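You operate a simulated robot arm through the tools that you are given. There is no shell and no other tool. Be economical: measure what you need, move in short steps, check, and stop when the job is done.

Carry out the task below with a simulated robot arm. There is one attempt and no reset: what you move stays moved.

JOB
Put the long beige and the short blue teaspoon away in their drawer bays.
Fine: long in LONG, short in SHORT; leave the other two out and shut the cart drawer.

Only the result counts: the job must be done as asked and must still hold three seconds after the hand-in. Knocking over, shifting, dropping, spilling or breaking anything else fails it.

ROBOT AND FRAMES
A 6-joint arm with a two-finger parallel gripper, fixed in place. Base frame: the origin is at the foot of the arm, x ahead of it, y to its left, z up; the work surface is at about z = 0.857. Readings come in m, rad, newtons and seconds.
With the tool pointing down near the work surface it reaches from about 0.16 to 0.84 m from the base axis. Its first joint turns from -2.897 to 2.897 rad. Payload 3.91 kg.
The tool frame sits at the grasp point between the pads (the TCP): z along the fingers, y along the line on which they close. The tips reach 0.03 m beyond it. Largest opening 0.11 m; finger width 0.02, thickness 0.01; the body of the gripper, 0.048 by 0.112 m, starts 0.055 m behind the TCP.
Orientation is that of the tool frame in the base frame, as a unit quaternion [x, y, z, w]. With the fingers straight down and closing along the base's y, the tool's x points along the base's -x, its y along +y and its z along -z.

CONTROLS
- The arm moves only by the tool arm_command. Its argument "moves" is a list of rows, each an object (a shift or turn left out is 0, a gripper value left out holds the last) with "travel": the shift along the tool's x, y, z in m, a list of three; "turn": the turn, a rotation vector about the tool's x, y, z in rad, a list of three; "hand": the opening in per cent of the stroke, from 0 (shut) to 100 (fully open). In form: [{"travel": [tx, ty, tz], "turn": [ax, ay, az], "hand": hand}, ...]. A call has 1 to 12 rows; each row shifts and turns the commanded pose from where the row before left it, along the tool's axes as they then stand. A row lasts 0.2 s, in which the tool goes at most 0.05 m and 0.15 rad; a call with a longer step from one row to the next is refused whole, and so is a gripper value outside its range. Where a pose cannot be reached the arm comes as near as it can. A force on the tool above 90 N (or 10 N above the force at the start of the call, whichever is more), or a blocked arm, ends the call early, and 0.2 s more pass. The fingers move at their own pace (about 0.108 m/s each) and stop on an object; they squeeze with about 33 N. The grip force told is the motor's: it shows also when the fingers shut on nothing. Time passes only in rows, and 0.2 s behind the last, so rows that do not move let the fingers close. It gives the time, the measured TCP pose, the force on the tool (base axes), the opening and the grip force at its end, in the units of the frame above (readings bear some noise).
- Cameras (640 x 400 px; columns grow to the right, rows downward): "scene" is fixed at [0.4072, 0.6482, 1.5241]; the picture's right is [-0.94, 0.33, 0.00], its down [0.18, 0.51, -0.84] and it looks along [-0.28, -0.79, -0.54] (base axes); focal length 317 px, centre (320, 200). "wrist" rides on the gripper at [-0.036, 0, -0.057] in the tool frame; the picture's right is [0.00, -1.00, 0.00], its down [0.97, 0.00, -0.24] and it looks along [0.24, 0.00, 0.97] (tool axes); focal length 218 px, centre (320, 200).
- grab_frame(camera): a new picture of that camera. No time passes.
- slide_trunk(by): slides the trunk up (or, below 0, down) by that many m; the arm rides with it, the base frame stays. It gives what a move gives, with no picture.
- measure_at(camera, pixels): there is no depth. For up to 12 entries [column, row, z] of the newest picture of that camera ("zoom" is the newest enlarged one), the place [x, y] in the base frame at which the ray of that pixel passes the height z, good to about 0.002 m, but the place of the scene camera against the robot may be out by one fixed shift of up to 0.018 m in any direction. No time passes.
- close_up(camera, box): a new picture of the part [left, top, right, bottom] of that camera's present view, enlarged. No time passes.
- job_done(): hands the job in; it is judged then, once.

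Go step by step. Measure first, check grasps and placings, and put right what went wrong. The budget is 80 turns and 46 pictures, counting those below and the enlarged ones. Unless the task says otherwise, let go and move clear before handing in, and close with one line.

The tools are called after "Call:" as a command line: name --argument value ..., lists and objects as JSON in quotes. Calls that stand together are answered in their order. arm_command: Moves the arm, as the interface text tells. Its arguments: {"type":"object","properties":{"moves":{"type":"array","items":{"type":"object","properties":{"travel":{"type":"array","items":{"type":"number"}},"turn":{"type":"array","items":{"type":"number"}},"hand":{"type":"number"}}}}},"required":["moves"]} The other tools are called the same way: slide_trunk (by) slides the trunk up or down; grab_frame (camera) takes a picture; measure_at (camera, pixels) gives the place at which the rays of pixels pass given heights; close_up (camera, box) takes an enlarged picture of a part of a camera's view; job_done () hands the job in.

At the start:

```text
clock: 0.0
tool_pos: [0.0389, -0.4369, 1.0657]
ee_rot: [0.0, 1.0, 0.0, 0.0]
ft_force: [0.1, 1.3, -0.5]
opening: 0.11
gripper_force: 0.0
trunk travel left (down, up): [-0.45, 0.09]
```

scene: 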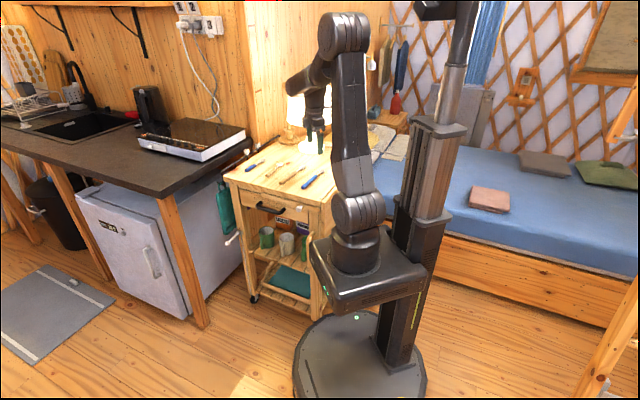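
wrist: 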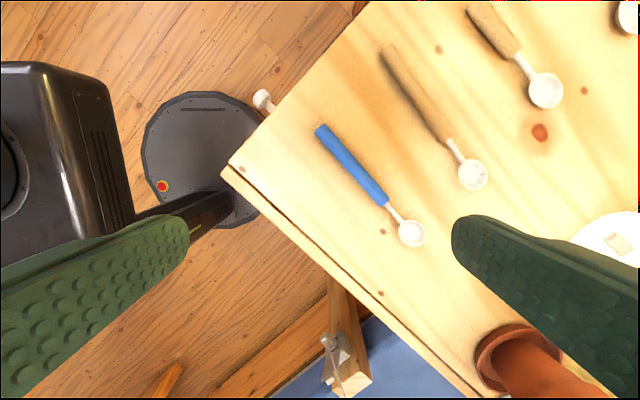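

The scene picture shows four spoons on the cart top (around 250-315, 165-182) and a drawer with a dark handle (282,210). I'll enlarge that region.

Call:
close_up --camera "scene" --box '[215, 130, 345, 250]'

Call:
measure_at --camera "wrist" --pixels '[[320, 130, 0.862], [385, 203, 0.862], [411, 233, 0.862], [385, 50, 0.862], [450, 140, 0.862], [473, 175, 0.862], [475, 10, 0.862], [520, 55, 0.862], [545, 90, 0.862], [223, 170, 0.857], [370, 0, 0.857], [470, 398, 0.857]]'

```text
3.33 times, centred on (280, 190) of scene
```

zoom: 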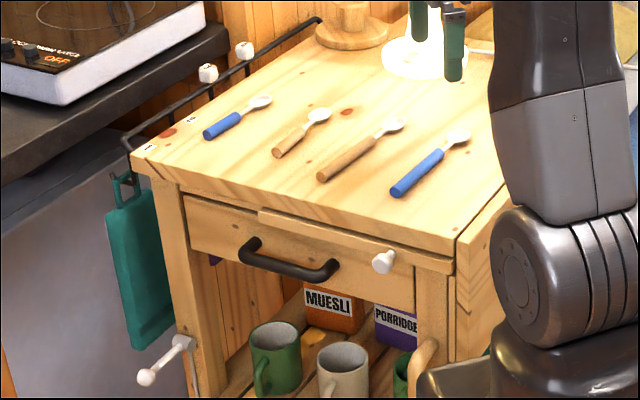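

```text
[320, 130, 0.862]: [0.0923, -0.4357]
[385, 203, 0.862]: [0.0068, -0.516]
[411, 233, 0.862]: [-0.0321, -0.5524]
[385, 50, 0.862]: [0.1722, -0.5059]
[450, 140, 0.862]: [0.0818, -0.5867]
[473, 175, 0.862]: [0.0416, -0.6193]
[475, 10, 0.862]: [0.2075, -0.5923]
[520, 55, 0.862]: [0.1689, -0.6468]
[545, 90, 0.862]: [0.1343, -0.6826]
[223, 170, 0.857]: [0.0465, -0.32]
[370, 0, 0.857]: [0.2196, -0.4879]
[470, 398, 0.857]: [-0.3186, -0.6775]
```

The order from the left in the enlarged view is short blue, short beige, long beige, long blue. A strip with a white knob lies across the drawer's top right, and I need to know what it is.

Call:
close_up --camera "scene" --box '[240, 180, 310, 224]'

Call:
close_up --camera "wrist" --box '[200, 0, 400, 200]'

```text
9.09 times, centred on (275, 202) of scene
```

zoom: 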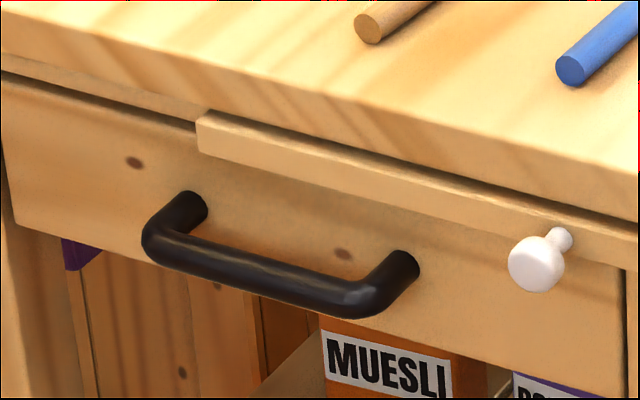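

```text
2.00 times, centred on (300, 100) of wrist
```

zoom: 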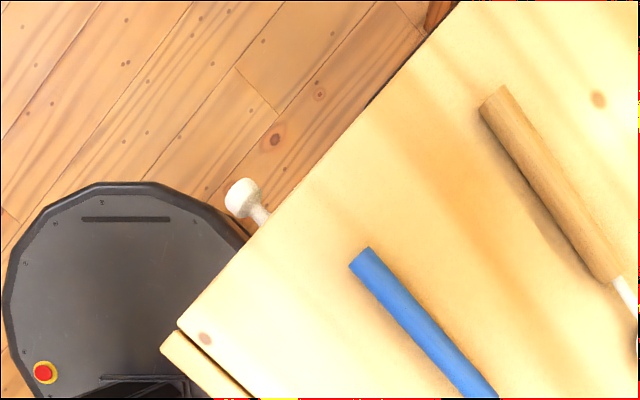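

The strip sits proud of the drawer's top right and may be a bolt or latch. I'll measure the spoons for calibration, along with the drawer, handle, strip and knob, in the scene view.

Call:
grab_frame --camera "scene"

Call:
close_up --camera "scene" --box '[215, 130, 345, 250]'

Call:
measure_at --camera "zoom" --pixels '[[395, 192, 0.862], [320, 176, 0.862], [277, 152, 0.862], [207, 133, 0.862], [133, 163, 0.857], [457, 240, 0.857], [242, 258, 0.79], [332, 275, 0.79], [383, 263, 0.82], [260, 218, 0.84], [450, 268, 0.84], [185, 200, 0.84]]'

```text
40 pictures are left
```

scene: 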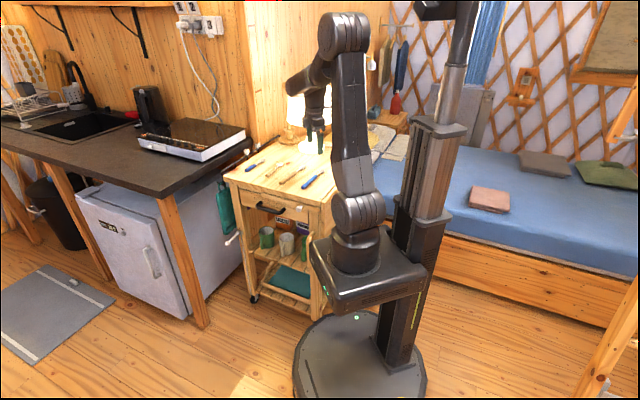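

```text
3.33 times, centred on (280, 190) of scene
```

zoom: 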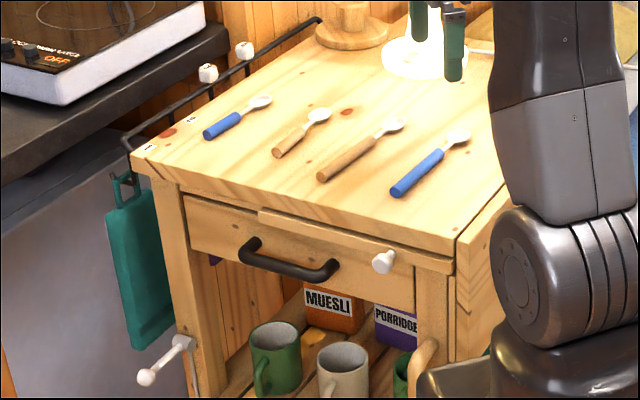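

```text
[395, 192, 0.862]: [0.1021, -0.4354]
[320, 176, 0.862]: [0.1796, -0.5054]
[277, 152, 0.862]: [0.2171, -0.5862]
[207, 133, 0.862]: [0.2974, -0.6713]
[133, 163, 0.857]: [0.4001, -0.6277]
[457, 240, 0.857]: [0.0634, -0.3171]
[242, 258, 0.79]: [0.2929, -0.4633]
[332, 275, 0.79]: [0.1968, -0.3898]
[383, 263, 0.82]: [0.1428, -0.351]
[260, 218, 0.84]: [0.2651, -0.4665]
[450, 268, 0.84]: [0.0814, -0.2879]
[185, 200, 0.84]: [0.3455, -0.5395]
```

Matching the spoons puts the scene camera's shift at about (+0.010, 0). The cart front runs along u≈(0.73,-0.68), so it opens along n≈(0.68,0.73). I'll move the hand high and in front of the drawer, then turn the tool to look at it.

Call:
arm_command --moves '[{"travel": [-0.0389, 0.0171, 0]}, {"travel": [-0.0389, 0.0171, 0]}, {"travel": [-0.0389, 0.0171, 0]}, {"travel": [-0.0389, 0.0171, 0]}, {"travel": [-0.0389, 0.0171, 0]}, {"travel": [-0.0389, 0.0171, 0]}, {"travel": [-0.0389, 0.0171, 0]}, {"travel": [-0.0389, 0.0171, 0]}]'

Call:
arm_command --moves '[{"turn": [0, 0, 0.126]}, {"turn": [0, 0, 0.126]}, {"turn": [0, 0, 0.126]}, {"turn": [0, 0, 0.126]}, {"turn": [0, 0, 0.126]}, {"turn": [0, 0, 0.126]}, {"turn": [0.14, 0, 0]}, {"turn": [0.14, 0, 0]}, {"turn": [0.14, 0, 0]}, {"turn": [0.14, 0, 0]}, {"turn": [0.14, 0, 0]}]'

Call:
grab_frame --camera "wrist"

```text
clock: 1.8
tool_pos: [0.3503, -0.2987, 1.0648]
ee_rot: [0.0, 1.0, 0.0, 0.0]
ft_force: [0.9, -0.7, -0.4]
opening: 0.1101
gripper_force: 0.0
trunk travel left (down, up): [-0.45, 0.09]
```

```text
clock: 4.2
tool_pos: [0.3506, -0.2996, 1.0657]
ee_rot: [0.347, 0.873, -0.319, -0.127]
ft_force: [0.2, -0.9, -0.2]
opening: 0.1101
gripper_force: 0.0
trunk travel left (down, up): [-0.45, 0.09]
```

```text
38 pictures are left
```

wrist: 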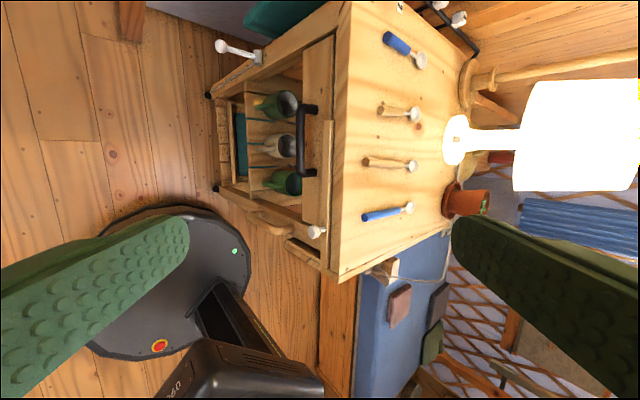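

The view shows the cart front sideways, with the handle at (305,140) and the knob at (317,232). I'll enlarge that.

Call:
close_up --camera "wrist" --box '[200, 20, 450, 290]'

Call:
close_up --camera "wrist" --box '[270, 170, 370, 290]'

```text
1.48 times, centred on (325, 155) of wrist
```

zoom: 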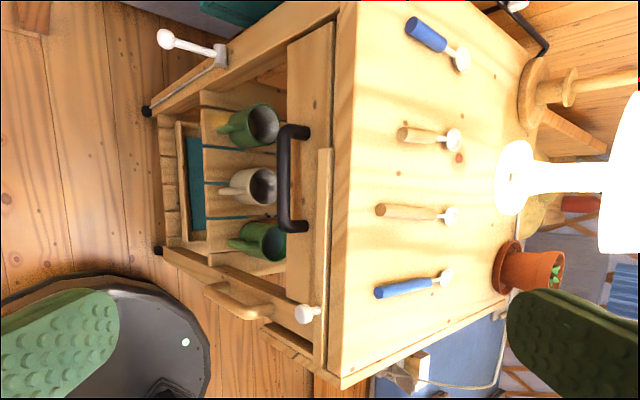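

```text
3.33 times, centred on (320, 230) of wrist
```

zoom: 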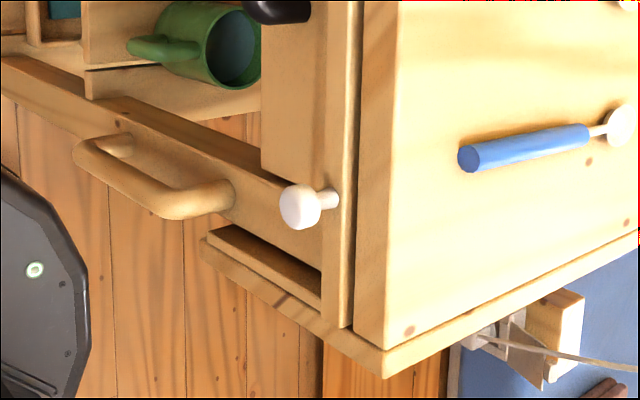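

The strip runs in front of the drawer and onto the right leg, with the knob near its right third. I'll level the tool and go closer to the drawer front to see how the strip works.

Call:
arm_command --moves '[{"turn": [0.145, 0, 0]}, {"turn": [0.145, 0, 0]}, {"turn": [0.145, 0, 0]}, {"turn": [0.145, 0, 0]}, {"turn": [0.145, 0, 0]}, {"turn": [0.145, 0, 0]}, {"travel": [0.0032, 0.043, 0.005]}, {"travel": [0.0032, 0.043, 0.005]}, {"travel": [0.0032, 0.043, 0.005]}, {"travel": [0.0032, 0.043, 0.005]}, {"travel": [0.0032, 0.043, 0.005]}]'

Call:
grab_frame --camera "wrist"

```text
clock: 6.6
tool_pos: [0.3226, -0.3066, 0.8493]
ee_rot: [0.262, 0.658, -0.657, -0.26]
ft_force: [0.8, -0.1, 0.0]
opening: 0.1099
gripper_force: 0.0
trunk travel left (down, up): [-0.45, 0.09]
```

```text
35 pictures are left
```

wrist: 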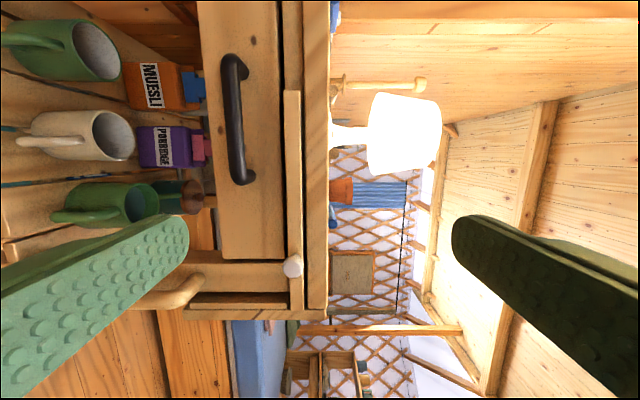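

Call:
close_up --camera "wrist" --box '[180, 0, 360, 120]'

Call:
close_up --camera "wrist" --box '[190, 210, 350, 330]'

```text
3.33 times, centred on (270, 60) of wrist
```

zoom: 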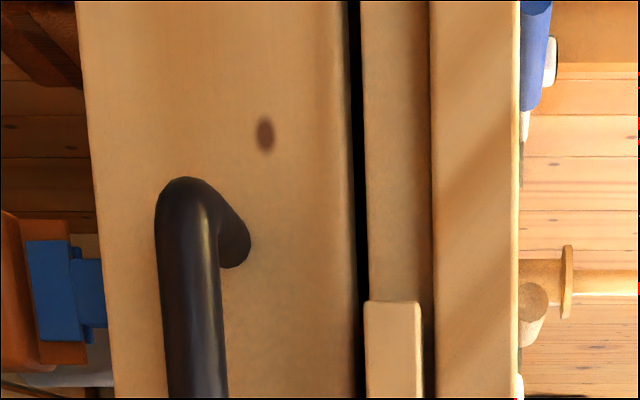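

```text
3.33 times, centred on (270, 270) of wrist
```

zoom: 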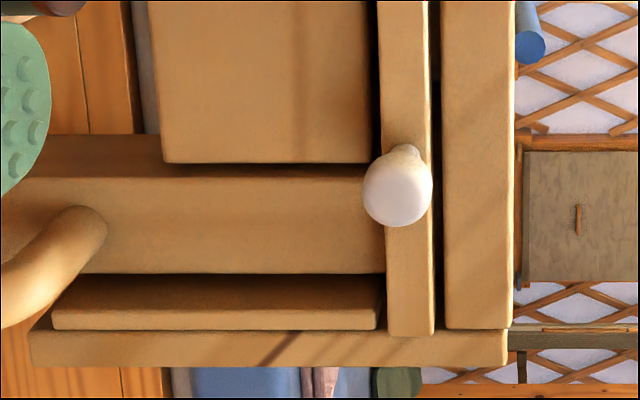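

A rail lies above the drawer and the strip sits level with it, so it is a pull-out board and doesn't block the drawer. Before pulling, I'll check the white lever and rod by the cart's left caster, which looks like a brake.

Call:
close_up --camera "scene" --box '[215, 215, 335, 325]'

```text
3.64 times, centred on (275, 270) of scene
```

zoom: 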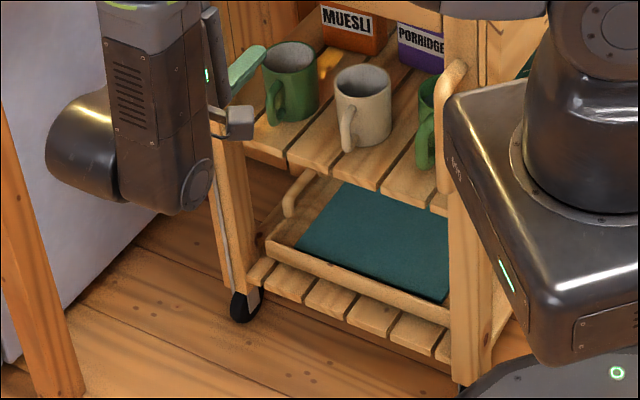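

The arm hides the lever from the scene camera. I'll check how close the counter is, so I can shift left and view the lever with the wrist camera.

Call:
measure_at --camera "scene" --pixels '[[158, 196, 0.87], [205, 328, 0.0], [250, 146, 0.87], [232, 240, 0.6], [232, 240, 0.7], [226, 241, 0.65], [237, 236, 0.65]]'

```text
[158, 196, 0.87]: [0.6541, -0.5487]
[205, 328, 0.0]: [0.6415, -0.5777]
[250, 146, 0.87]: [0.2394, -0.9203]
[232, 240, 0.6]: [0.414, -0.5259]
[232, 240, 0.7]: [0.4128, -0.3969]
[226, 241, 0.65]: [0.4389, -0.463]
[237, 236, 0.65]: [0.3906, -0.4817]
```

The counter is about 0.2 m left of the cart, so there is room. I'll shift left, down and back to view the lever, which I put at z≈0.58.

Call:
arm_command --moves '[{"travel": [-0.03, 0.024, -0.016]}, {"travel": [-0.03, 0.024, -0.016]}, {"travel": [-0.03, 0.024, -0.016]}, {"travel": [-0.03, 0.024, -0.016]}, {"travel": [-0.03, 0.024, -0.016]}]'

Call:
grab_frame --camera "wrist"

```text
clock: 7.8
tool_pos: [0.485, -0.3516, 0.7303]
ee_rot: [-0.261, -0.657, 0.657, 0.261]
ft_force: [0.4, -0.5, -0.2]
opening: 0.1102
gripper_force: 0.0
trunk travel left (down, up): [-0.45, 0.09]
```

```text
31 pictures are left
```

wrist: 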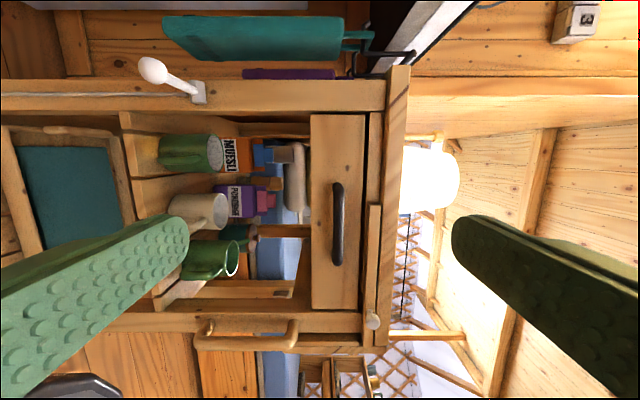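

Call:
close_up --camera "wrist" --box '[0, 40, 240, 140]'

```text
2.67 times, centred on (120, 90) of wrist
```

zoom: 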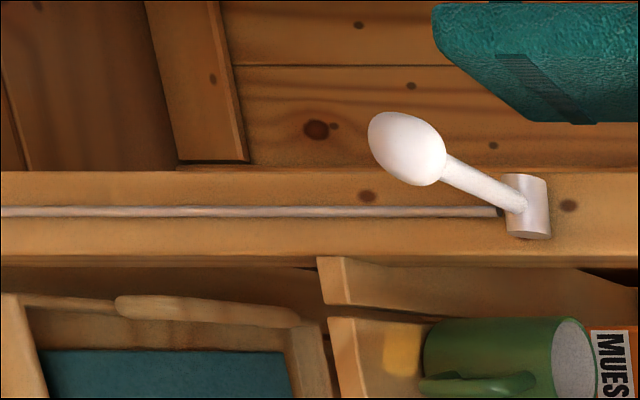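

The lever angles down and forward, with a rod going down to the caster. I'll look at the wheel end to see whether a brake shoe is pressed on.

Call:
close_up --camera "scene" --box '[225, 270, 325, 330]'

```text
6.40 times, centred on (275, 300) of scene
```

zoom: 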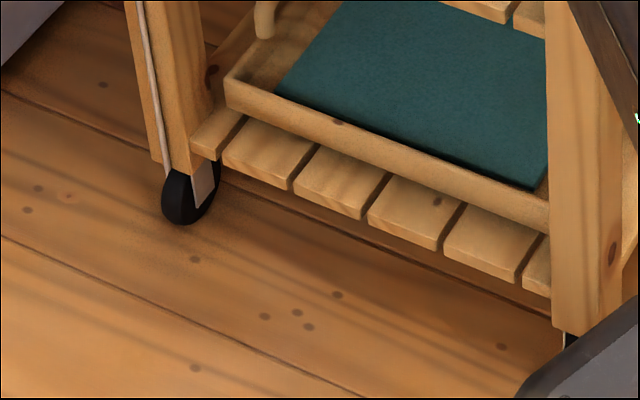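

The lever sits about horizontal and its brake state is unclear, so I'll test with a tiny pull first. Before that I'll locate the handle bar (337,183)-(337,265) and the front edge precisely.

Call:
measure_at --camera "wrist" --pixels '[[337, 185, 0.75], [337, 263, 0.75], [337, 185, 0.76], [337, 263, 0.76], [410, 68, 0.857], [384, 350, 0.857], [373, 321, 0.82], [373, 321, 0.81]]'

```text
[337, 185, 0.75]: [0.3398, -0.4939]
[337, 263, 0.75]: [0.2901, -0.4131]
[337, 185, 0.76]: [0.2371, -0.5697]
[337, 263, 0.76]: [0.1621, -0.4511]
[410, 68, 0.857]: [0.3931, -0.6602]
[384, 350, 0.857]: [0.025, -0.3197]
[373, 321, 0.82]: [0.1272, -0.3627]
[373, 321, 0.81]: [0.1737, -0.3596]
```

The handle is near z≈0.755, u≈0.25, with the bar at about the top's front edge line. I'll move level with it at 0.14 m standoff, narrow the fingers and look again.

Call:
arm_command --moves '[{"travel": [0.0228, -0.0067, 0.0328], "hand": 60}, {"travel": [0.0228, -0.0067, 0.0328]}, {"travel": [0.0228, -0.0067, 0.0328]}, {"travel": [0.0228, -0.0067, 0.0328]}]'

Call:
grab_frame --camera "wrist"

```text
clock: 8.8
tool_pos: [0.3302, -0.384, 0.7574]
ee_rot: [0.262, 0.658, -0.657, -0.26]
ft_force: [0.0, 0.9, -0.5]
opening: 0.0661
gripper_force: 0.0
trunk travel left (down, up): [-0.45, 0.09]
```

```text
28 pictures are left
```

wrist: 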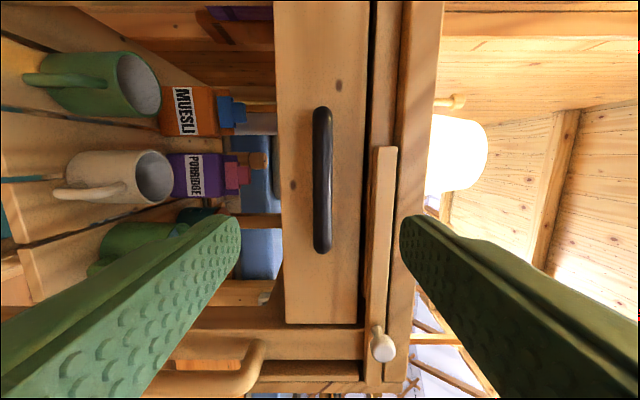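

The bar (column 323, rows 108-252) is level with the tool and centred. I'll narrow the fingers to clear the strip above and advance to just around the bar.

Call:
arm_command --moves '[{"travel": [0, -0.0025, 0], "hand": 45}, {"travel": [0, 0, 0.038]}, {"travel": [0, 0, 0.038]}, {"travel": [0, 0, 0.038]}]'

Call:
grab_frame --camera "wrist"

```text
clock: 9.8
tool_pos: [0.2512, -0.4668, 0.759]
ee_rot: [0.262, 0.658, -0.657, -0.26]
ft_force: [0.2, -0.3, -0.1]
opening: 0.0495
gripper_force: 0.1
trunk travel left (down, up): [-0.45, 0.09]
```

```text
27 pictures are left
```

wrist: 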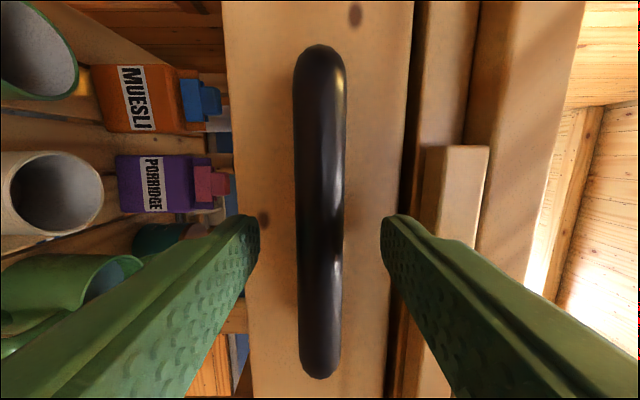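

Comparing the two views puts the bar about 0.017 m ahead of the TCP, so I'll advance that much and close.

Call:
arm_command --moves '[{"travel": [0, 0, 0.016]}, {"hand": 0}, {}, {}, {}]'

Call:
close_up --camera "wrist" --box '[200, 0, 600, 400]'

```text
clock: 11.0
tool_pos: [0.2397, -0.4794, 0.758]
ee_rot: [0.26, 0.658, -0.657, -0.261]
ft_force: [-1.0, 1.6, -3.1]
opening: 0.0178
gripper_force: 45.3
trunk travel left (down, up): [-0.45, 0.09]
```

```text
1.00 times, centred on (400, 200) of wrist
```

zoom: 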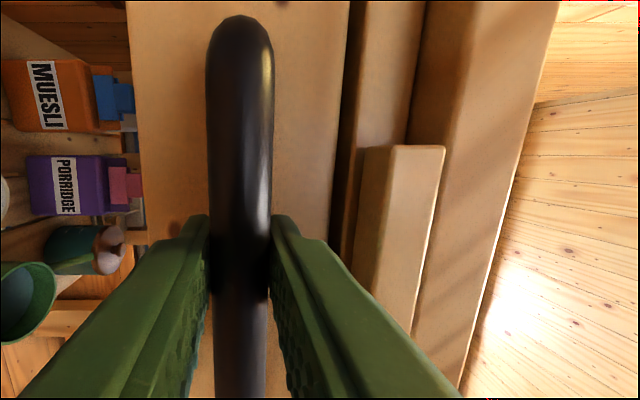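

The bar is held (opening 0.018). I'll make a tiny 12 mm test pull and compare the drawer against the cart.

Call:
arm_command --moves '[{"travel": [0, 0, -0.004]}, {"travel": [0, 0, -0.004]}, {"travel": [0, 0, -0.004]}, {}]'

Call:
close_up --camera "wrist" --box '[200, 0, 600, 400]'

```text
clock: 12.0
tool_pos: [0.249, -0.4702, 0.7592]
ee_rot: [0.261, 0.658, -0.657, -0.26]
ft_force: [0.1, -2.0, -2.9]
opening: 0.0179
gripper_force: 45.1
trunk travel left (down, up): [-0.45, 0.09]
```

```text
1.00 times, centred on (400, 200) of wrist
```

zoom: 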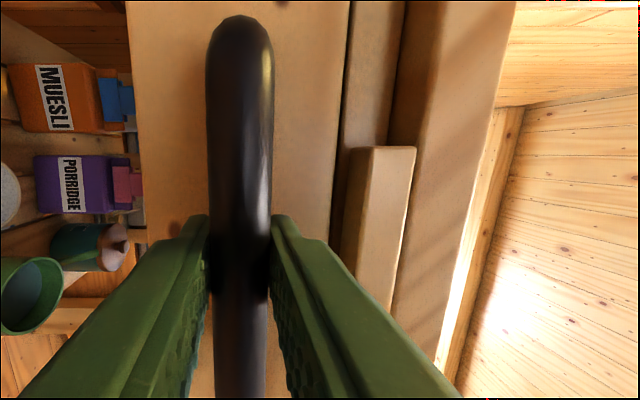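

The drawer slid relative to the strip and cart with only about 2 N, so the cart holds. I'll pull it further, slowly, and check the scene.

Call:
arm_command --moves '[{"travel": [0, 0, -0.015]}, {"travel": [0, 0, -0.015]}, {"travel": [0, 0, -0.015]}, {"travel": [0, 0, -0.015]}, {"travel": [0, 0, -0.015]}, {"travel": [0, 0, -0.015]}, {"travel": [0, 0, -0.015]}, {"travel": [0, 0, -0.015]}, {"travel": [0, 0, -0.015]}, {"travel": [0, 0, -0.015]}, {}]'

Call:
close_up --camera "scene" --box '[195, 120, 345, 250]'

```text
clock: 14.4
tool_pos: [0.3541, -0.3611, 0.7585]
ee_rot: [0.259, 0.658, -0.658, -0.26]
ft_force: [26.2, -25.8, 11.4]
opening: 0.018
gripper_force: 45.6
trunk travel left (down, up): [-0.45, 0.09]
```

```text
3.08 times, centred on (270, 185) of scene
```

zoom: 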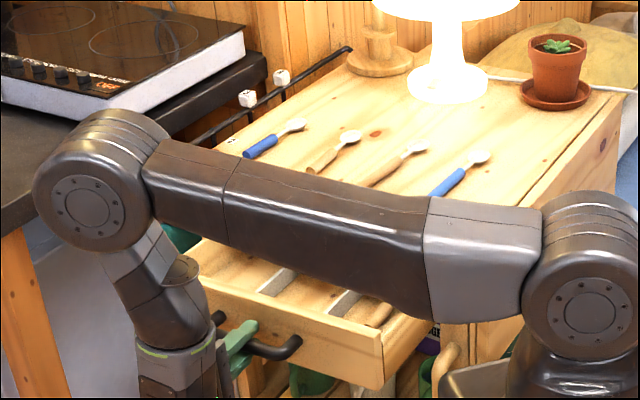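

The drawer is out about 0.16 m and a sideways load of about 37 N has built up, so I'll let go here and back off before looking down into it.

Call:
arm_command --moves '[{"hand": 45}, {}, {"travel": [0, 0, -0.03]}, {"travel": [0, 0, -0.04]}, {"travel": [0, -0.04, -0.01]}, {"travel": [0, -0.045, 0]}, {"travel": [0, -0.045, 0]}, {"travel": [0, -0.045, 0]}, {"travel": [0, -0.045, 0]}, {"travel": [0, -0.045, 0]}]'

Call:
arm_command --moves '[{"turn": [-0.145, 0, 0]}, {"turn": [-0.145, 0, 0]}, {"turn": [-0.145, 0, 0]}, {"turn": [-0.145, 0, 0]}, {"turn": [-0.145, 0, 0]}, {"turn": [-0.145, 0, 0]}, {"turn": [-0.145, 0, 0]}, {"turn": [-0.145, 0, 0]}, {"turn": [-0.145, 0, 0]}, {"turn": [-0.145, 0, 0]}, {"turn": [-0.121, 0, 0]}]'

Call:
grab_frame --camera "wrist"

Call:
grab_frame --camera "scene"

```text
clock: 16.6
tool_pos: [0.4047, -0.3022, 1.025]
ee_rot: [-0.261, -0.657, 0.657, 0.261]
ft_force: [0.7, -0.1, -0.5]
opening: 0.0492
gripper_force: 0.0
trunk travel left (down, up): [-0.45, 0.09]
```

```text
clock: 19.0
tool_pos: [0.4067, -0.3042, 1.0255]
ee_rot: [0.369, 0.929, 0.002, 0.001]
ft_force: [0.1, 0.2, -0.6]
opening: 0.0498
gripper_force: 0.1
trunk travel left (down, up): [-0.45, 0.09]
```

```text
23 pictures are left
```

wrist: 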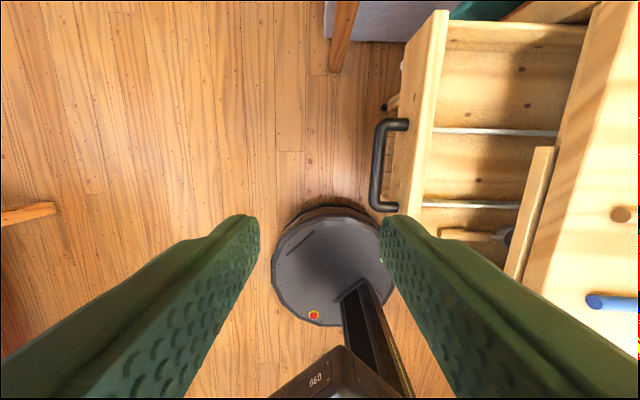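

```text
22 pictures are left
```

scene: 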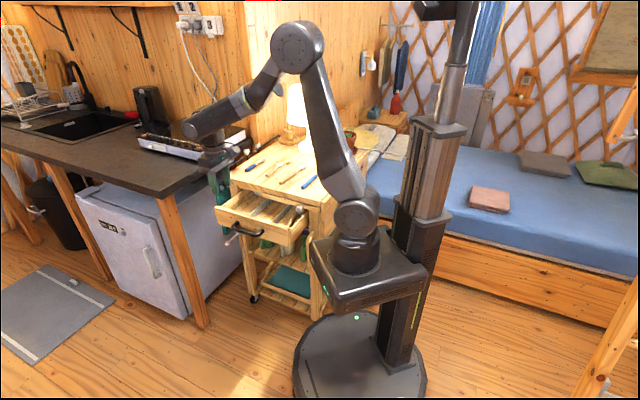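

The drawer is open and something wooden lies in its right-hand bay. I'll compare the cart against the start picture and move over the drawer to read the bays.

Call:
arm_command --moves '[{"travel": [0, -0.044, -0.012], "hand": 100}, {"travel": [0, -0.044, -0.012]}, {"travel": [0, -0.044, -0.012]}, {"travel": [0, -0.044, -0.012]}]'

Call:
grab_frame --camera "wrist"

Call:
close_up --camera "scene" --box '[215, 130, 345, 250]'

```text
clock: 20.0
tool_pos: [0.2843, -0.4308, 1.0733]
ee_rot: [0.37, 0.929, 0.0, 0.001]
ft_force: [0.1, 0.0, -0.3]
opening: 0.1101
gripper_force: 0.0
trunk travel left (down, up): [-0.45, 0.09]
```

```text
21 pictures are left
```

wrist: 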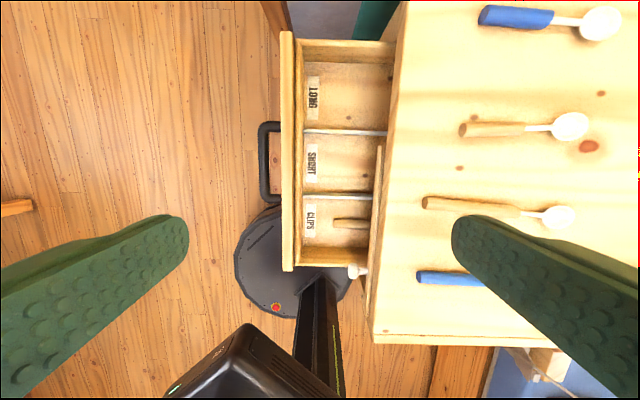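

```text
3.33 times, centred on (280, 190) of scene
```

zoom: 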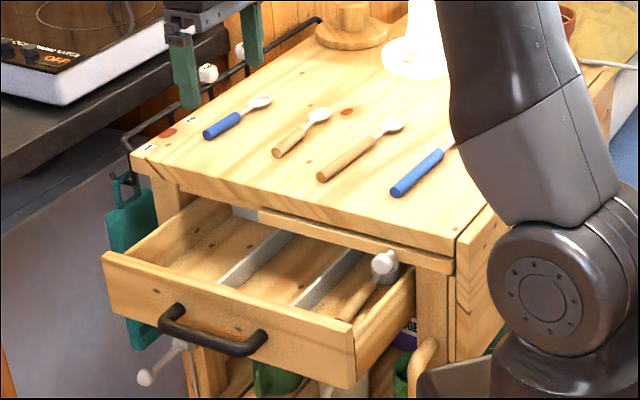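

The cart hasn't moved (spoons at the same pixels), and the bays read LONG, SHORT and CLIPS. I'll measure the two spoons and the bay corners, using both cameras to get the divider height.

Call:
measure_at --camera "wrist" --pixels '[[423, 203, 0.865], [520, 210, 0.865], [575, 217, 0.862], [479, 15, 0.865], [553, 19, 0.865], [620, 24, 0.862], [304, 131, 0.77], [304, 131, 0.8], [303, 195, 0.77], [303, 195, 0.8], [380, 192, 0.857], [405, 5, 0.857]]'

Call:
measure_at --camera "zoom" --pixels '[[221, 279, 0.74], [221, 279, 0.77], [221, 279, 0.8], [298, 302, 0.74], [298, 302, 0.77], [298, 302, 0.8], [102, 255, 0.8], [356, 325, 0.8], [333, 320, 0.72], [333, 320, 0.75]]'

Call:
close_up --camera "wrist" --box '[270, 20, 420, 290]'

```text
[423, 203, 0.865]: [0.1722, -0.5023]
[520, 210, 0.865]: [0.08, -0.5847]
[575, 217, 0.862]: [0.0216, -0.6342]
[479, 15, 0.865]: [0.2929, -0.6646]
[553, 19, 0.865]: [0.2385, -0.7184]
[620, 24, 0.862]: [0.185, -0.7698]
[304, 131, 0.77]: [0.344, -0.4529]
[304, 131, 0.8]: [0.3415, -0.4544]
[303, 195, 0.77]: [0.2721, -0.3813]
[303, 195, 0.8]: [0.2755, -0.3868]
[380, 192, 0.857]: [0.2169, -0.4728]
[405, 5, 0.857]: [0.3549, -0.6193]
```

```text
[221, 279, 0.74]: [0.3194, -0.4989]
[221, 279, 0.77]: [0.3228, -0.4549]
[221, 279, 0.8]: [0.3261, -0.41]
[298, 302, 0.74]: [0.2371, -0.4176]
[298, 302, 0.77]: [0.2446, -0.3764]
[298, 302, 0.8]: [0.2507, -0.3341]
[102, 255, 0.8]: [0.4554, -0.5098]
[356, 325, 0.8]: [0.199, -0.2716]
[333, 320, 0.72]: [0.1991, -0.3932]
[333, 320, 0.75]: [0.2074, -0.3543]
```

```text
1.48 times, centred on (345, 155) of wrist
```

zoom: 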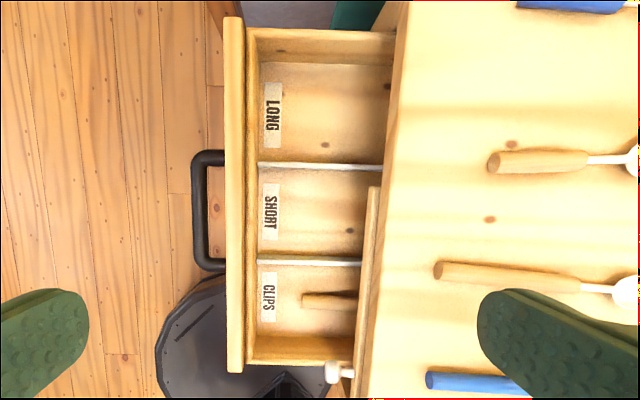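

The bays are at u≈0.37 (LONG) and 0.255 (SHORT), with about 0.11 m of floor showing. The long spoon is 0.20 m, so I want the drawer further open. I'll reach in behind the front panel with the fingers shut and push it outward, slowly.

Call:
arm_command --moves '[{"travel": [-0.0075, -0.011, 0], "hand": 0}, {"travel": [0, 0, 0.045]}, {"travel": [0, 0, 0.045]}, {"travel": [0, 0, 0.045]}, {"travel": [0, 0, 0.045]}, {"travel": [0, 0, 0.045]}, {"travel": [0, 0, 0.03]}, {}]'

Call:
grab_frame --camera "wrist"

```text
clock: 21.8
tool_pos: [0.2822, -0.4432, 0.8155]
ee_rot: [0.368, 0.93, 0.0, 0.0]
ft_force: [0.6, 0.0, 1.1]
opening: 0.0
gripper_force: 32.7
trunk travel left (down, up): [-0.45, 0.09]
```

```text
18 pictures are left
```

wrist: 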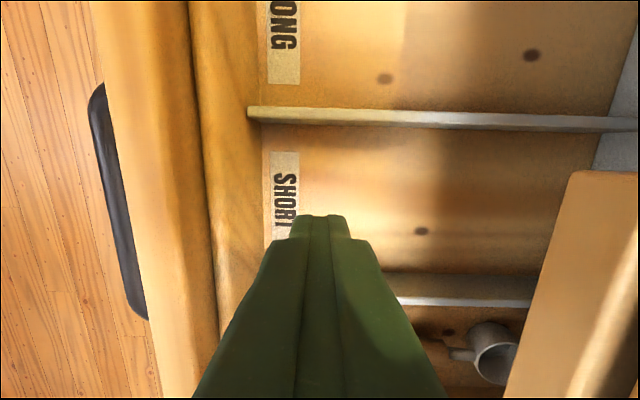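

The fingers sit in the SHORT bay behind the front panel and clear of the dividers. I'll lower 0.03 m and push outward.

Call:
arm_command --moves '[{"travel": [0, 0, 0.03]}, {"travel": [0, 0.012, 0]}, {"travel": [0, 0.012, 0]}, {"travel": [0, 0.012, 0]}, {"travel": [0, 0.012, 0]}, {"travel": [0, 0.012, 0]}, {"travel": [0, 0.012, 0]}, {"travel": [0, 0.012, 0]}]'

Call:
grab_frame --camera "wrist"

```text
clock: 23.6
tool_pos: [0.3411, -0.3838, 0.7879]
ee_rot: [0.369, 0.929, 0.001, 0.001]
ft_force: [-0.4, -0.6, 0.4]
opening: 0.0
gripper_force: 33.0
trunk travel left (down, up): [-0.45, 0.09]
```

```text
17 pictures are left
```

wrist: 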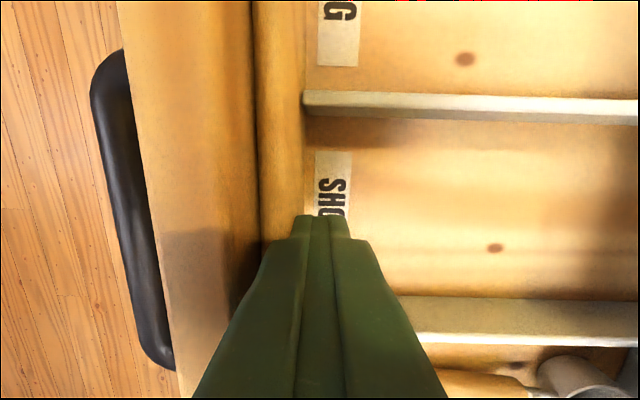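

No resistance so far, and the finger is near the front wall. I'll push another 0.02 m, then rise to look from above.

Call:
arm_command --moves '[{"travel": [0, 0.01, 0]}, {"travel": [0, 0.01, 0]}, {"travel": [0, -0.02, 0]}, {"travel": [0, 0, -0.045]}, {"travel": [0, 0, -0.045]}, {"travel": [0, 0, -0.045]}, {"travel": [0, -0.045, -0.02]}, {"travel": [0, -0.045, -0.02]}, {"travel": [0, 0, -0.045]}, {"travel": [0, 0, -0.045], "hand": 100}, {}]'

Call:
grab_frame --camera "wrist"

```text
clock: 26.0
tool_pos: [0.279, -0.4489, 1.0532]
ee_rot: [0.369, 0.929, 0.0, 0.0]
ft_force: [-0.1, 0.1, -0.4]
opening: 0.1098
gripper_force: 0.2
trunk travel left (down, up): [-0.45, 0.09]
```

```text
16 pictures are left
```

wrist: 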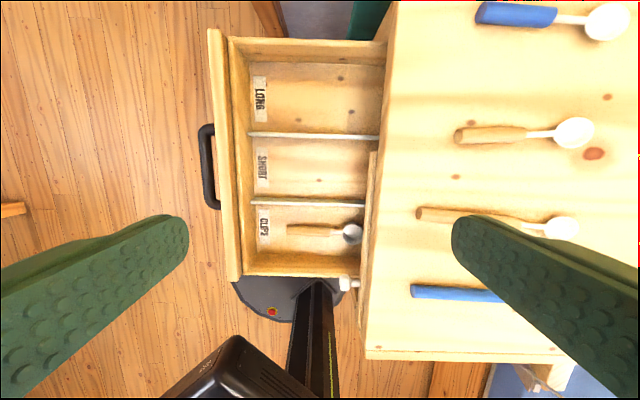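

The drawer is further out, with bay floors from column 250 to 378. I'll measure the bays and the two spoons in this view.

Call:
measure_at --camera "wrist" --pixels '[[250, 63, 0.735], [380, 66, 0.735], [248, 134, 0.76], [378, 137, 0.76], [249, 200, 0.76], [365, 203, 0.76], [417, 213, 0.865], [519, 221, 0.865], [475, 13, 0.865], [556, 17, 0.865], [578, 229, 0.862], [386, 40, 0.857]]'

```text
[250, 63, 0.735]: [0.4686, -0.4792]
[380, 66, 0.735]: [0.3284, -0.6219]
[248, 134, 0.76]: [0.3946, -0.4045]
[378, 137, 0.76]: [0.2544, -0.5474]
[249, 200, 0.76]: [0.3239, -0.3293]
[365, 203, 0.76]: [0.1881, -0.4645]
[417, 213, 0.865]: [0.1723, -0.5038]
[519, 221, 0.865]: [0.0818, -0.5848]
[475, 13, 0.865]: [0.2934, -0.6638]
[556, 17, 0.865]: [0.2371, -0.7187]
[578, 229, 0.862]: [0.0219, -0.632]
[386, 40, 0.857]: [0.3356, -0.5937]
```

The drawer axis is at about 45.5° and each bay is about 0.105 m wide. The long beige axis is at about 41.5°, so I'll turn the tool to close across its handle and come to a hover over it.

Call:
arm_command --moves '[{"turn": [0, 0, -0.148], "hand": 45}, {"turn": [0, 0, -0.148]}, {"turn": [0, 0, -0.148]}, {"turn": [0, 0, -0.148]}, {"turn": [0, 0, -0.148]}, {"turn": [0, 0, -0.148]}, {"turn": [0, 0, -0.148]}, {"turn": [0, 0, -0.148]}, {"turn": [0, 0, -0.148]}, {"turn": [0, 0, -0.148]}]'

Call:
arm_command --moves '[{"travel": [0.0332, 0.0059, 0.0246]}, {"travel": [0.0332, 0.0059, 0.0246]}, {"travel": [0.0332, 0.0059, 0.0246]}, {"travel": [0.0332, 0.0059, 0.0246]}, {"travel": [0.0332, 0.0059, 0.0246]}]'

Call:
grab_frame --camera "wrist"

```text
clock: 28.2
tool_pos: [0.279, -0.4488, 1.052]
ee_rot: [-0.355, 0.935, 0.0, 0.001]
ft_force: [0.3, 0.0, -0.7]
opening: 0.0493
gripper_force: 0.1
trunk travel left (down, up): [-0.45, 0.09]
```

```text
clock: 29.4
tool_pos: [0.1342, -0.5374, 0.929]
ee_rot: [-0.354, 0.935, 0.0, 0.001]
ft_force: [-0.4, 0.1, -0.5]
opening: 0.0496
gripper_force: 0.1
trunk travel left (down, up): [-0.45, 0.09]
```

```text
15 pictures are left
```

wrist: 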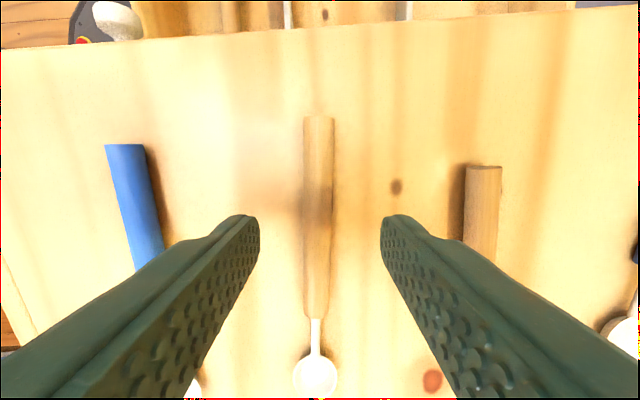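

The handle lies centred between the fingers. I'll descend until the tips are just above the top and close.

Call:
arm_command --moves '[{"travel": [0, 0, 0.02]}, {"travel": [0, 0, 0.019]}, {"hand": 0}, {}, {}, {}]'

Call:
arm_command --moves '[{"travel": [0, 0, -0.02]}, {"travel": [0, 0, -0.03]}, {"travel": [0, 0, -0.03]}]'

Call:
grab_frame --camera "wrist"

```text
clock: 30.8
tool_pos: [0.1344, -0.5363, 0.89]
ee_rot: [-0.354, 0.935, 0.0, 0.0]
ft_force: [-0.2, -0.4, 1.1]
opening: 0.0144
gripper_force: 33.0
trunk travel left (down, up): [-0.45, 0.09]
```

```text
clock: 31.6
tool_pos: [0.1338, -0.5361, 0.9717]
ee_rot: [-0.355, 0.935, 0.001, 0.001]
ft_force: [0.3, -0.4, -1.2]
opening: 0.0143
gripper_force: 33.0
trunk travel left (down, up): [-0.45, 0.09]
```

```text
14 pictures are left
```

wrist: 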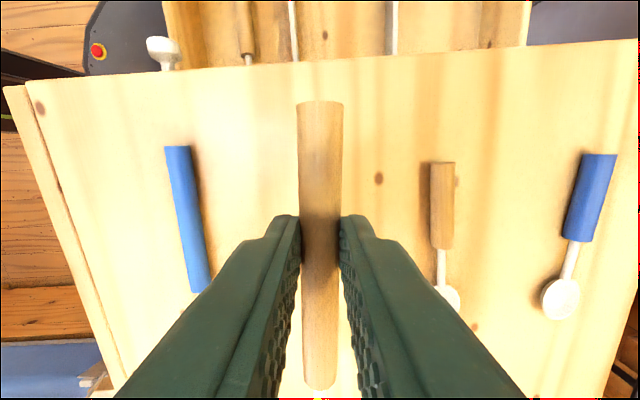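

The long beige is held (opening 0.014). The window in front of the top is about 0.175 m and the spoon about 0.20 m, so I'll bring it over LONG with the bowl pitched down, then feed the bowl under the top.

Call:
arm_command --moves '[{"travel": [-0.0391, -0.0217, -0.005]}, {"travel": [-0.0391, -0.0217, -0.005]}, {"travel": [-0.0391, -0.0217, -0.005]}, {"travel": [-0.0391, -0.0217, -0.005]}, {"travel": [-0.0391, -0.0217, -0.005]}, {"travel": [-0.0391, -0.0217, -0.005]}, {"turn": [0, 0, -0.07]}, {"turn": [0, -0.14, 0]}, {"turn": [0, -0.14, 0]}, {"turn": [0, -0.14, 0]}, {"turn": [0, -0.14, 0]}]'

Call:
close_up --camera "scene" --box '[195, 110, 345, 240]'

Call:
grab_frame --camera "wrist"

```text
clock: 34.0
tool_pos: [0.3965, -0.4799, 1.0]
ee_rot: [-0.372, 0.886, 0.108, 0.257]
ft_force: [-0.4, -0.6, -0.4]
opening: 0.0141
gripper_force: 33.0
trunk travel left (down, up): [-0.45, 0.09]
```

```text
3.08 times, centred on (270, 175) of scene
```

zoom: 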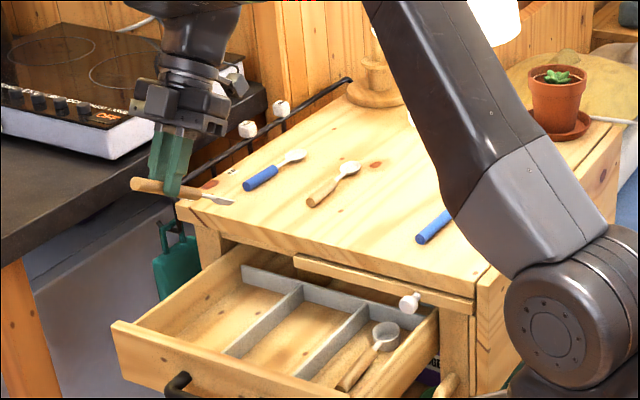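

```text
12 pictures are left
```

wrist: 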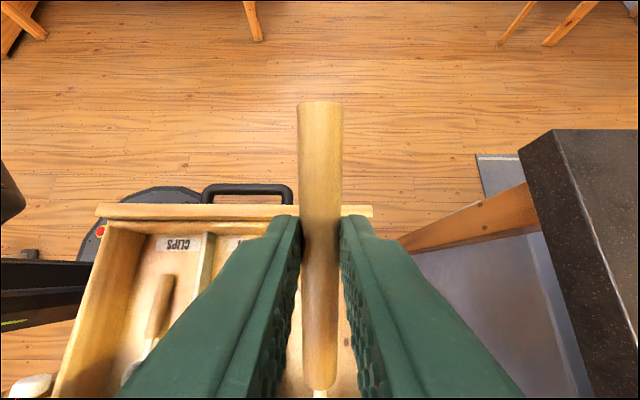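

The scene now shows a grey back wall to the bays near the cart edge, at about (243,267)-(435,315) in the enlarged view. I'll measure it to check that the LONG bay is long enough.

Call:
measure_at --camera "zoom" --pixels '[[243, 267, 0.76], [243, 285, 0.735], [303, 286, 0.76], [366, 305, 0.76], [228, 352, 0.76], [296, 375, 0.76], [182, 215, 0.857], [112, 322, 0.814]]'

Call:
close_up --camera "scene" --box '[225, 185, 315, 250]'

```text
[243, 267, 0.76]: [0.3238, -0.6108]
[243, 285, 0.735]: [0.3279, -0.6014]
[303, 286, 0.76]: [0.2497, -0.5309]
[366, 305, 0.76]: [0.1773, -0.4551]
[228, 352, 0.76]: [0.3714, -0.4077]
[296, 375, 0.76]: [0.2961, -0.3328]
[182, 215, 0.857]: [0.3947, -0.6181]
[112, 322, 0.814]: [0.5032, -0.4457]
```

```text
6.15 times, centred on (270, 218) of scene
```

zoom: 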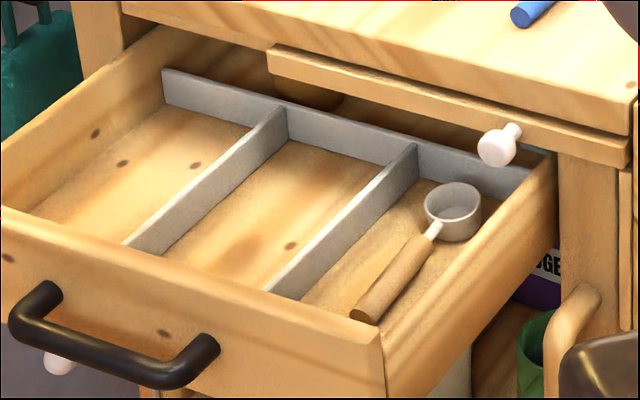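

The bay is about 0.20-0.22 m long, with a low grey back wall, so I'll keep the handle end close to the front panel. Now I'll descend with the bowl pitched down.

Call:
arm_command --moves '[{"travel": [0.0219, 0, 0.035]}, {"travel": [0.0219, 0, 0.035]}, {"travel": [0.0219, 0, 0.035]}, {"travel": [0.0219, 0, 0.035]}]'

Call:
grab_frame --camera "wrist"

```text
clock: 35.0
tool_pos: [0.3975, -0.4791, 0.8352]
ee_rot: [-0.371, 0.886, 0.107, 0.256]
ft_force: [-0.5, 0.0, -0.5]
opening: 0.0145
gripper_force: 33.0
trunk travel left (down, up): [-0.45, 0.09]
```

```text
10 pictures are left
```

wrist: 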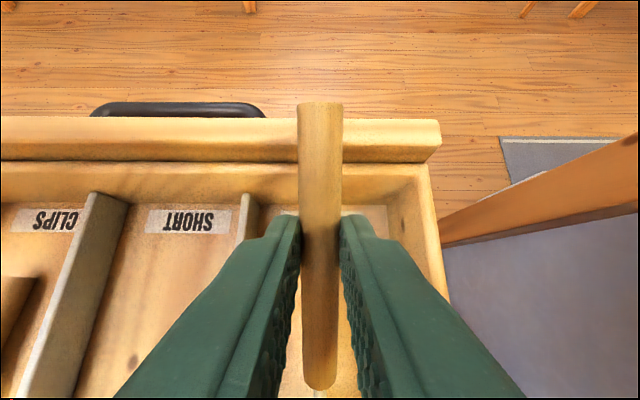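

The spoon is centred in LONG and nothing is touched. I'll level it step by step while feeding the bowl back and down.

Call:
arm_command --moves '[{"turn": [0, 0.14, 0]}, {"travel": [0.0165, 0, 0.011]}, {"turn": [0, 0.14, 0]}, {"travel": [0.0037, 0, 0.018]}]'

Call:
close_up --camera "wrist" --box '[160, 60, 480, 400]'

```text
clock: 36.0
tool_pos: [0.3917, -0.4859, 0.8]
ee_rot: [-0.383, 0.913, 0.055, 0.129]
ft_force: [0.4, 0.6, 0.3]
opening: 0.0143
gripper_force: 32.8
trunk travel left (down, up): [-0.45, 0.09]
```

```text
1.18 times, centred on (320, 230) of wrist
```

zoom: 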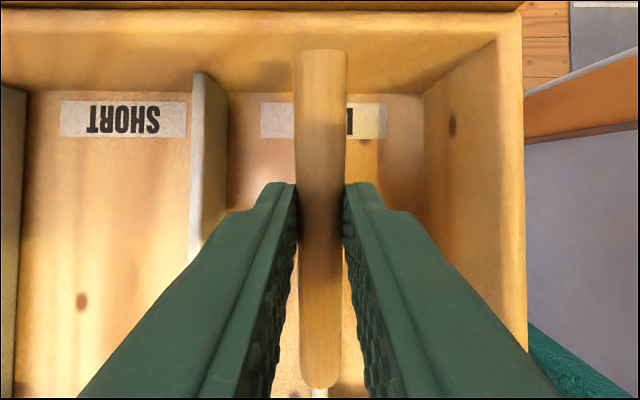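

No contact force, and the handle end is inside the front wall. I'll finish levelling and lower.

Call:
arm_command --moves '[{"turn": [0, 0.14, 0]}, {"travel": [0, 0, 0.0196]}, {"turn": [0, 0.14, 0]}, {"travel": [-0.002, 0, 0.01]}, {"travel": [0, 0, 0.008]}]'

Call:
close_up --camera "scene" --box '[195, 150, 315, 250]'

```text
clock: 37.2
tool_pos: [0.394, -0.4809, 0.7624]
ee_rot: [-0.387, 0.922, 0.0, 0.0]
ft_force: [0.5, -0.1, 0.1]
opening: 0.0139
gripper_force: 33.6
trunk travel left (down, up): [-0.45, 0.09]
```

```text
4.00 times, centred on (255, 200) of scene
```

zoom: 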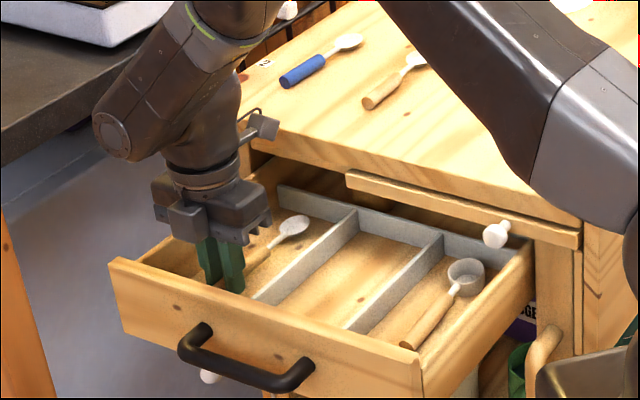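

The bowl lies inside LONG, clear of the back wall. I'll release, rise straight up and go to a hover over the short blue.

Call:
arm_command --moves '[{"travel": [0, 0, 0.003]}, {"hand": 40}, {}, {"travel": [0, 0, -0.03]}, {"travel": [0, 0, -0.045]}, {"travel": [0, 0, -0.045]}, {"travel": [0, 0, -0.045]}, {"travel": [0, 0, -0.035]}]'

Call:
arm_command --moves '[{"travel": [0.0394, -0.0092, 0]}, {"travel": [0.0394, -0.0092, 0]}, {"travel": [0.0394, -0.0092, 0]}, {"travel": [0.0394, -0.0092, 0]}, {"travel": [0.0394, -0.0092, 0]}, {"travel": [0.0394, -0.0092, 0]}, {"travel": [0, 0, 0.03]}]'

Call:
grab_frame --camera "wrist"

```text
clock: 39.0
tool_pos: [0.3957, -0.4816, 0.9597]
ee_rot: [-0.386, 0.922, 0.001, 0.001]
ft_force: [0.2, -0.4, 1.0]
opening: 0.0439
gripper_force: 0.0
trunk travel left (down, up): [-0.45, 0.09]
```

```text
clock: 40.6
tool_pos: [0.2679, -0.6905, 0.9301]
ee_rot: [-0.386, 0.922, 0.0, 0.001]
ft_force: [0.5, 0.1, 0.6]
opening: 0.044
gripper_force: 0.0
trunk travel left (down, up): [-0.45, 0.09]
```

```text
7 pictures are left
```

wrist: 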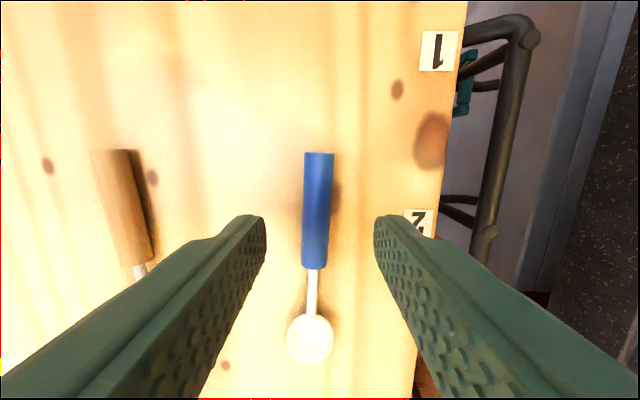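

The short blue is centred between the fingers. I'll grip it and lift.

Call:
arm_command --moves '[{"travel": [0, 0, 0.02]}, {"travel": [0, 0, 0.02]}, {"hand": 0}, {}, {}, {"travel": [0, 0, -0.025]}, {"travel": [0, 0, -0.045]}]'

```text
clock: 42.2
tool_pos: [0.2656, -0.6888, 0.9588]
ee_rot: [-0.386, 0.922, -0.001, 0.001]
ft_force: [-0.5, 0.1, -0.2]
opening: 0.0142
gripper_force: 33.3
trunk travel left (down, up): [-0.45, 0.09]
```

The opening reads 0.014, so the spoon is held. I'll carry it over SHORT and pitch the bowl slightly down.

Call:
arm_command --moves '[{"travel": [-0.0354, 0.0231, 0]}, {"travel": [-0.0354, 0.0231, 0]}, {"travel": [-0.0354, 0.0231, 0]}, {"travel": [-0.0354, 0.0231, 0]}, {"travel": [-0.0354, 0.0231, 0]}, {"travel": [-0.0354, 0.0231, 0]}, {"travel": [-0.0354, 0.0228, 0]}, {"turn": [0, -0.14, 0]}, {"turn": [0, -0.14, 0]}, {}]'

Call:
grab_frame --camera "wrist"

```text
clock: 44.4
tool_pos: [0.3266, -0.3998, 0.9607]
ee_rot: [-0.383, 0.913, 0.054, 0.129]
ft_force: [-0.4, -0.5, 1.1]
opening: 0.0142
gripper_force: 33.1
trunk travel left (down, up): [-0.45, 0.09]
```

```text
6 pictures are left
```

wrist: 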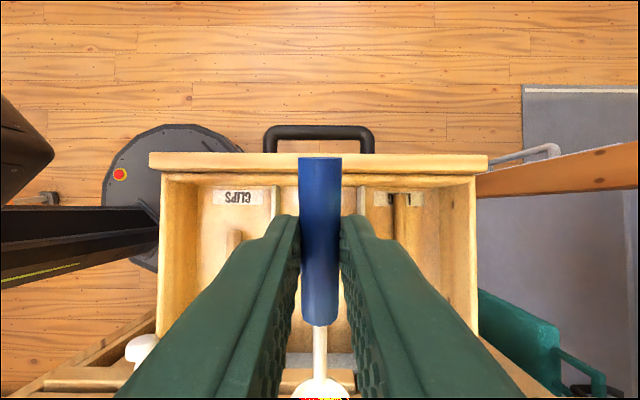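

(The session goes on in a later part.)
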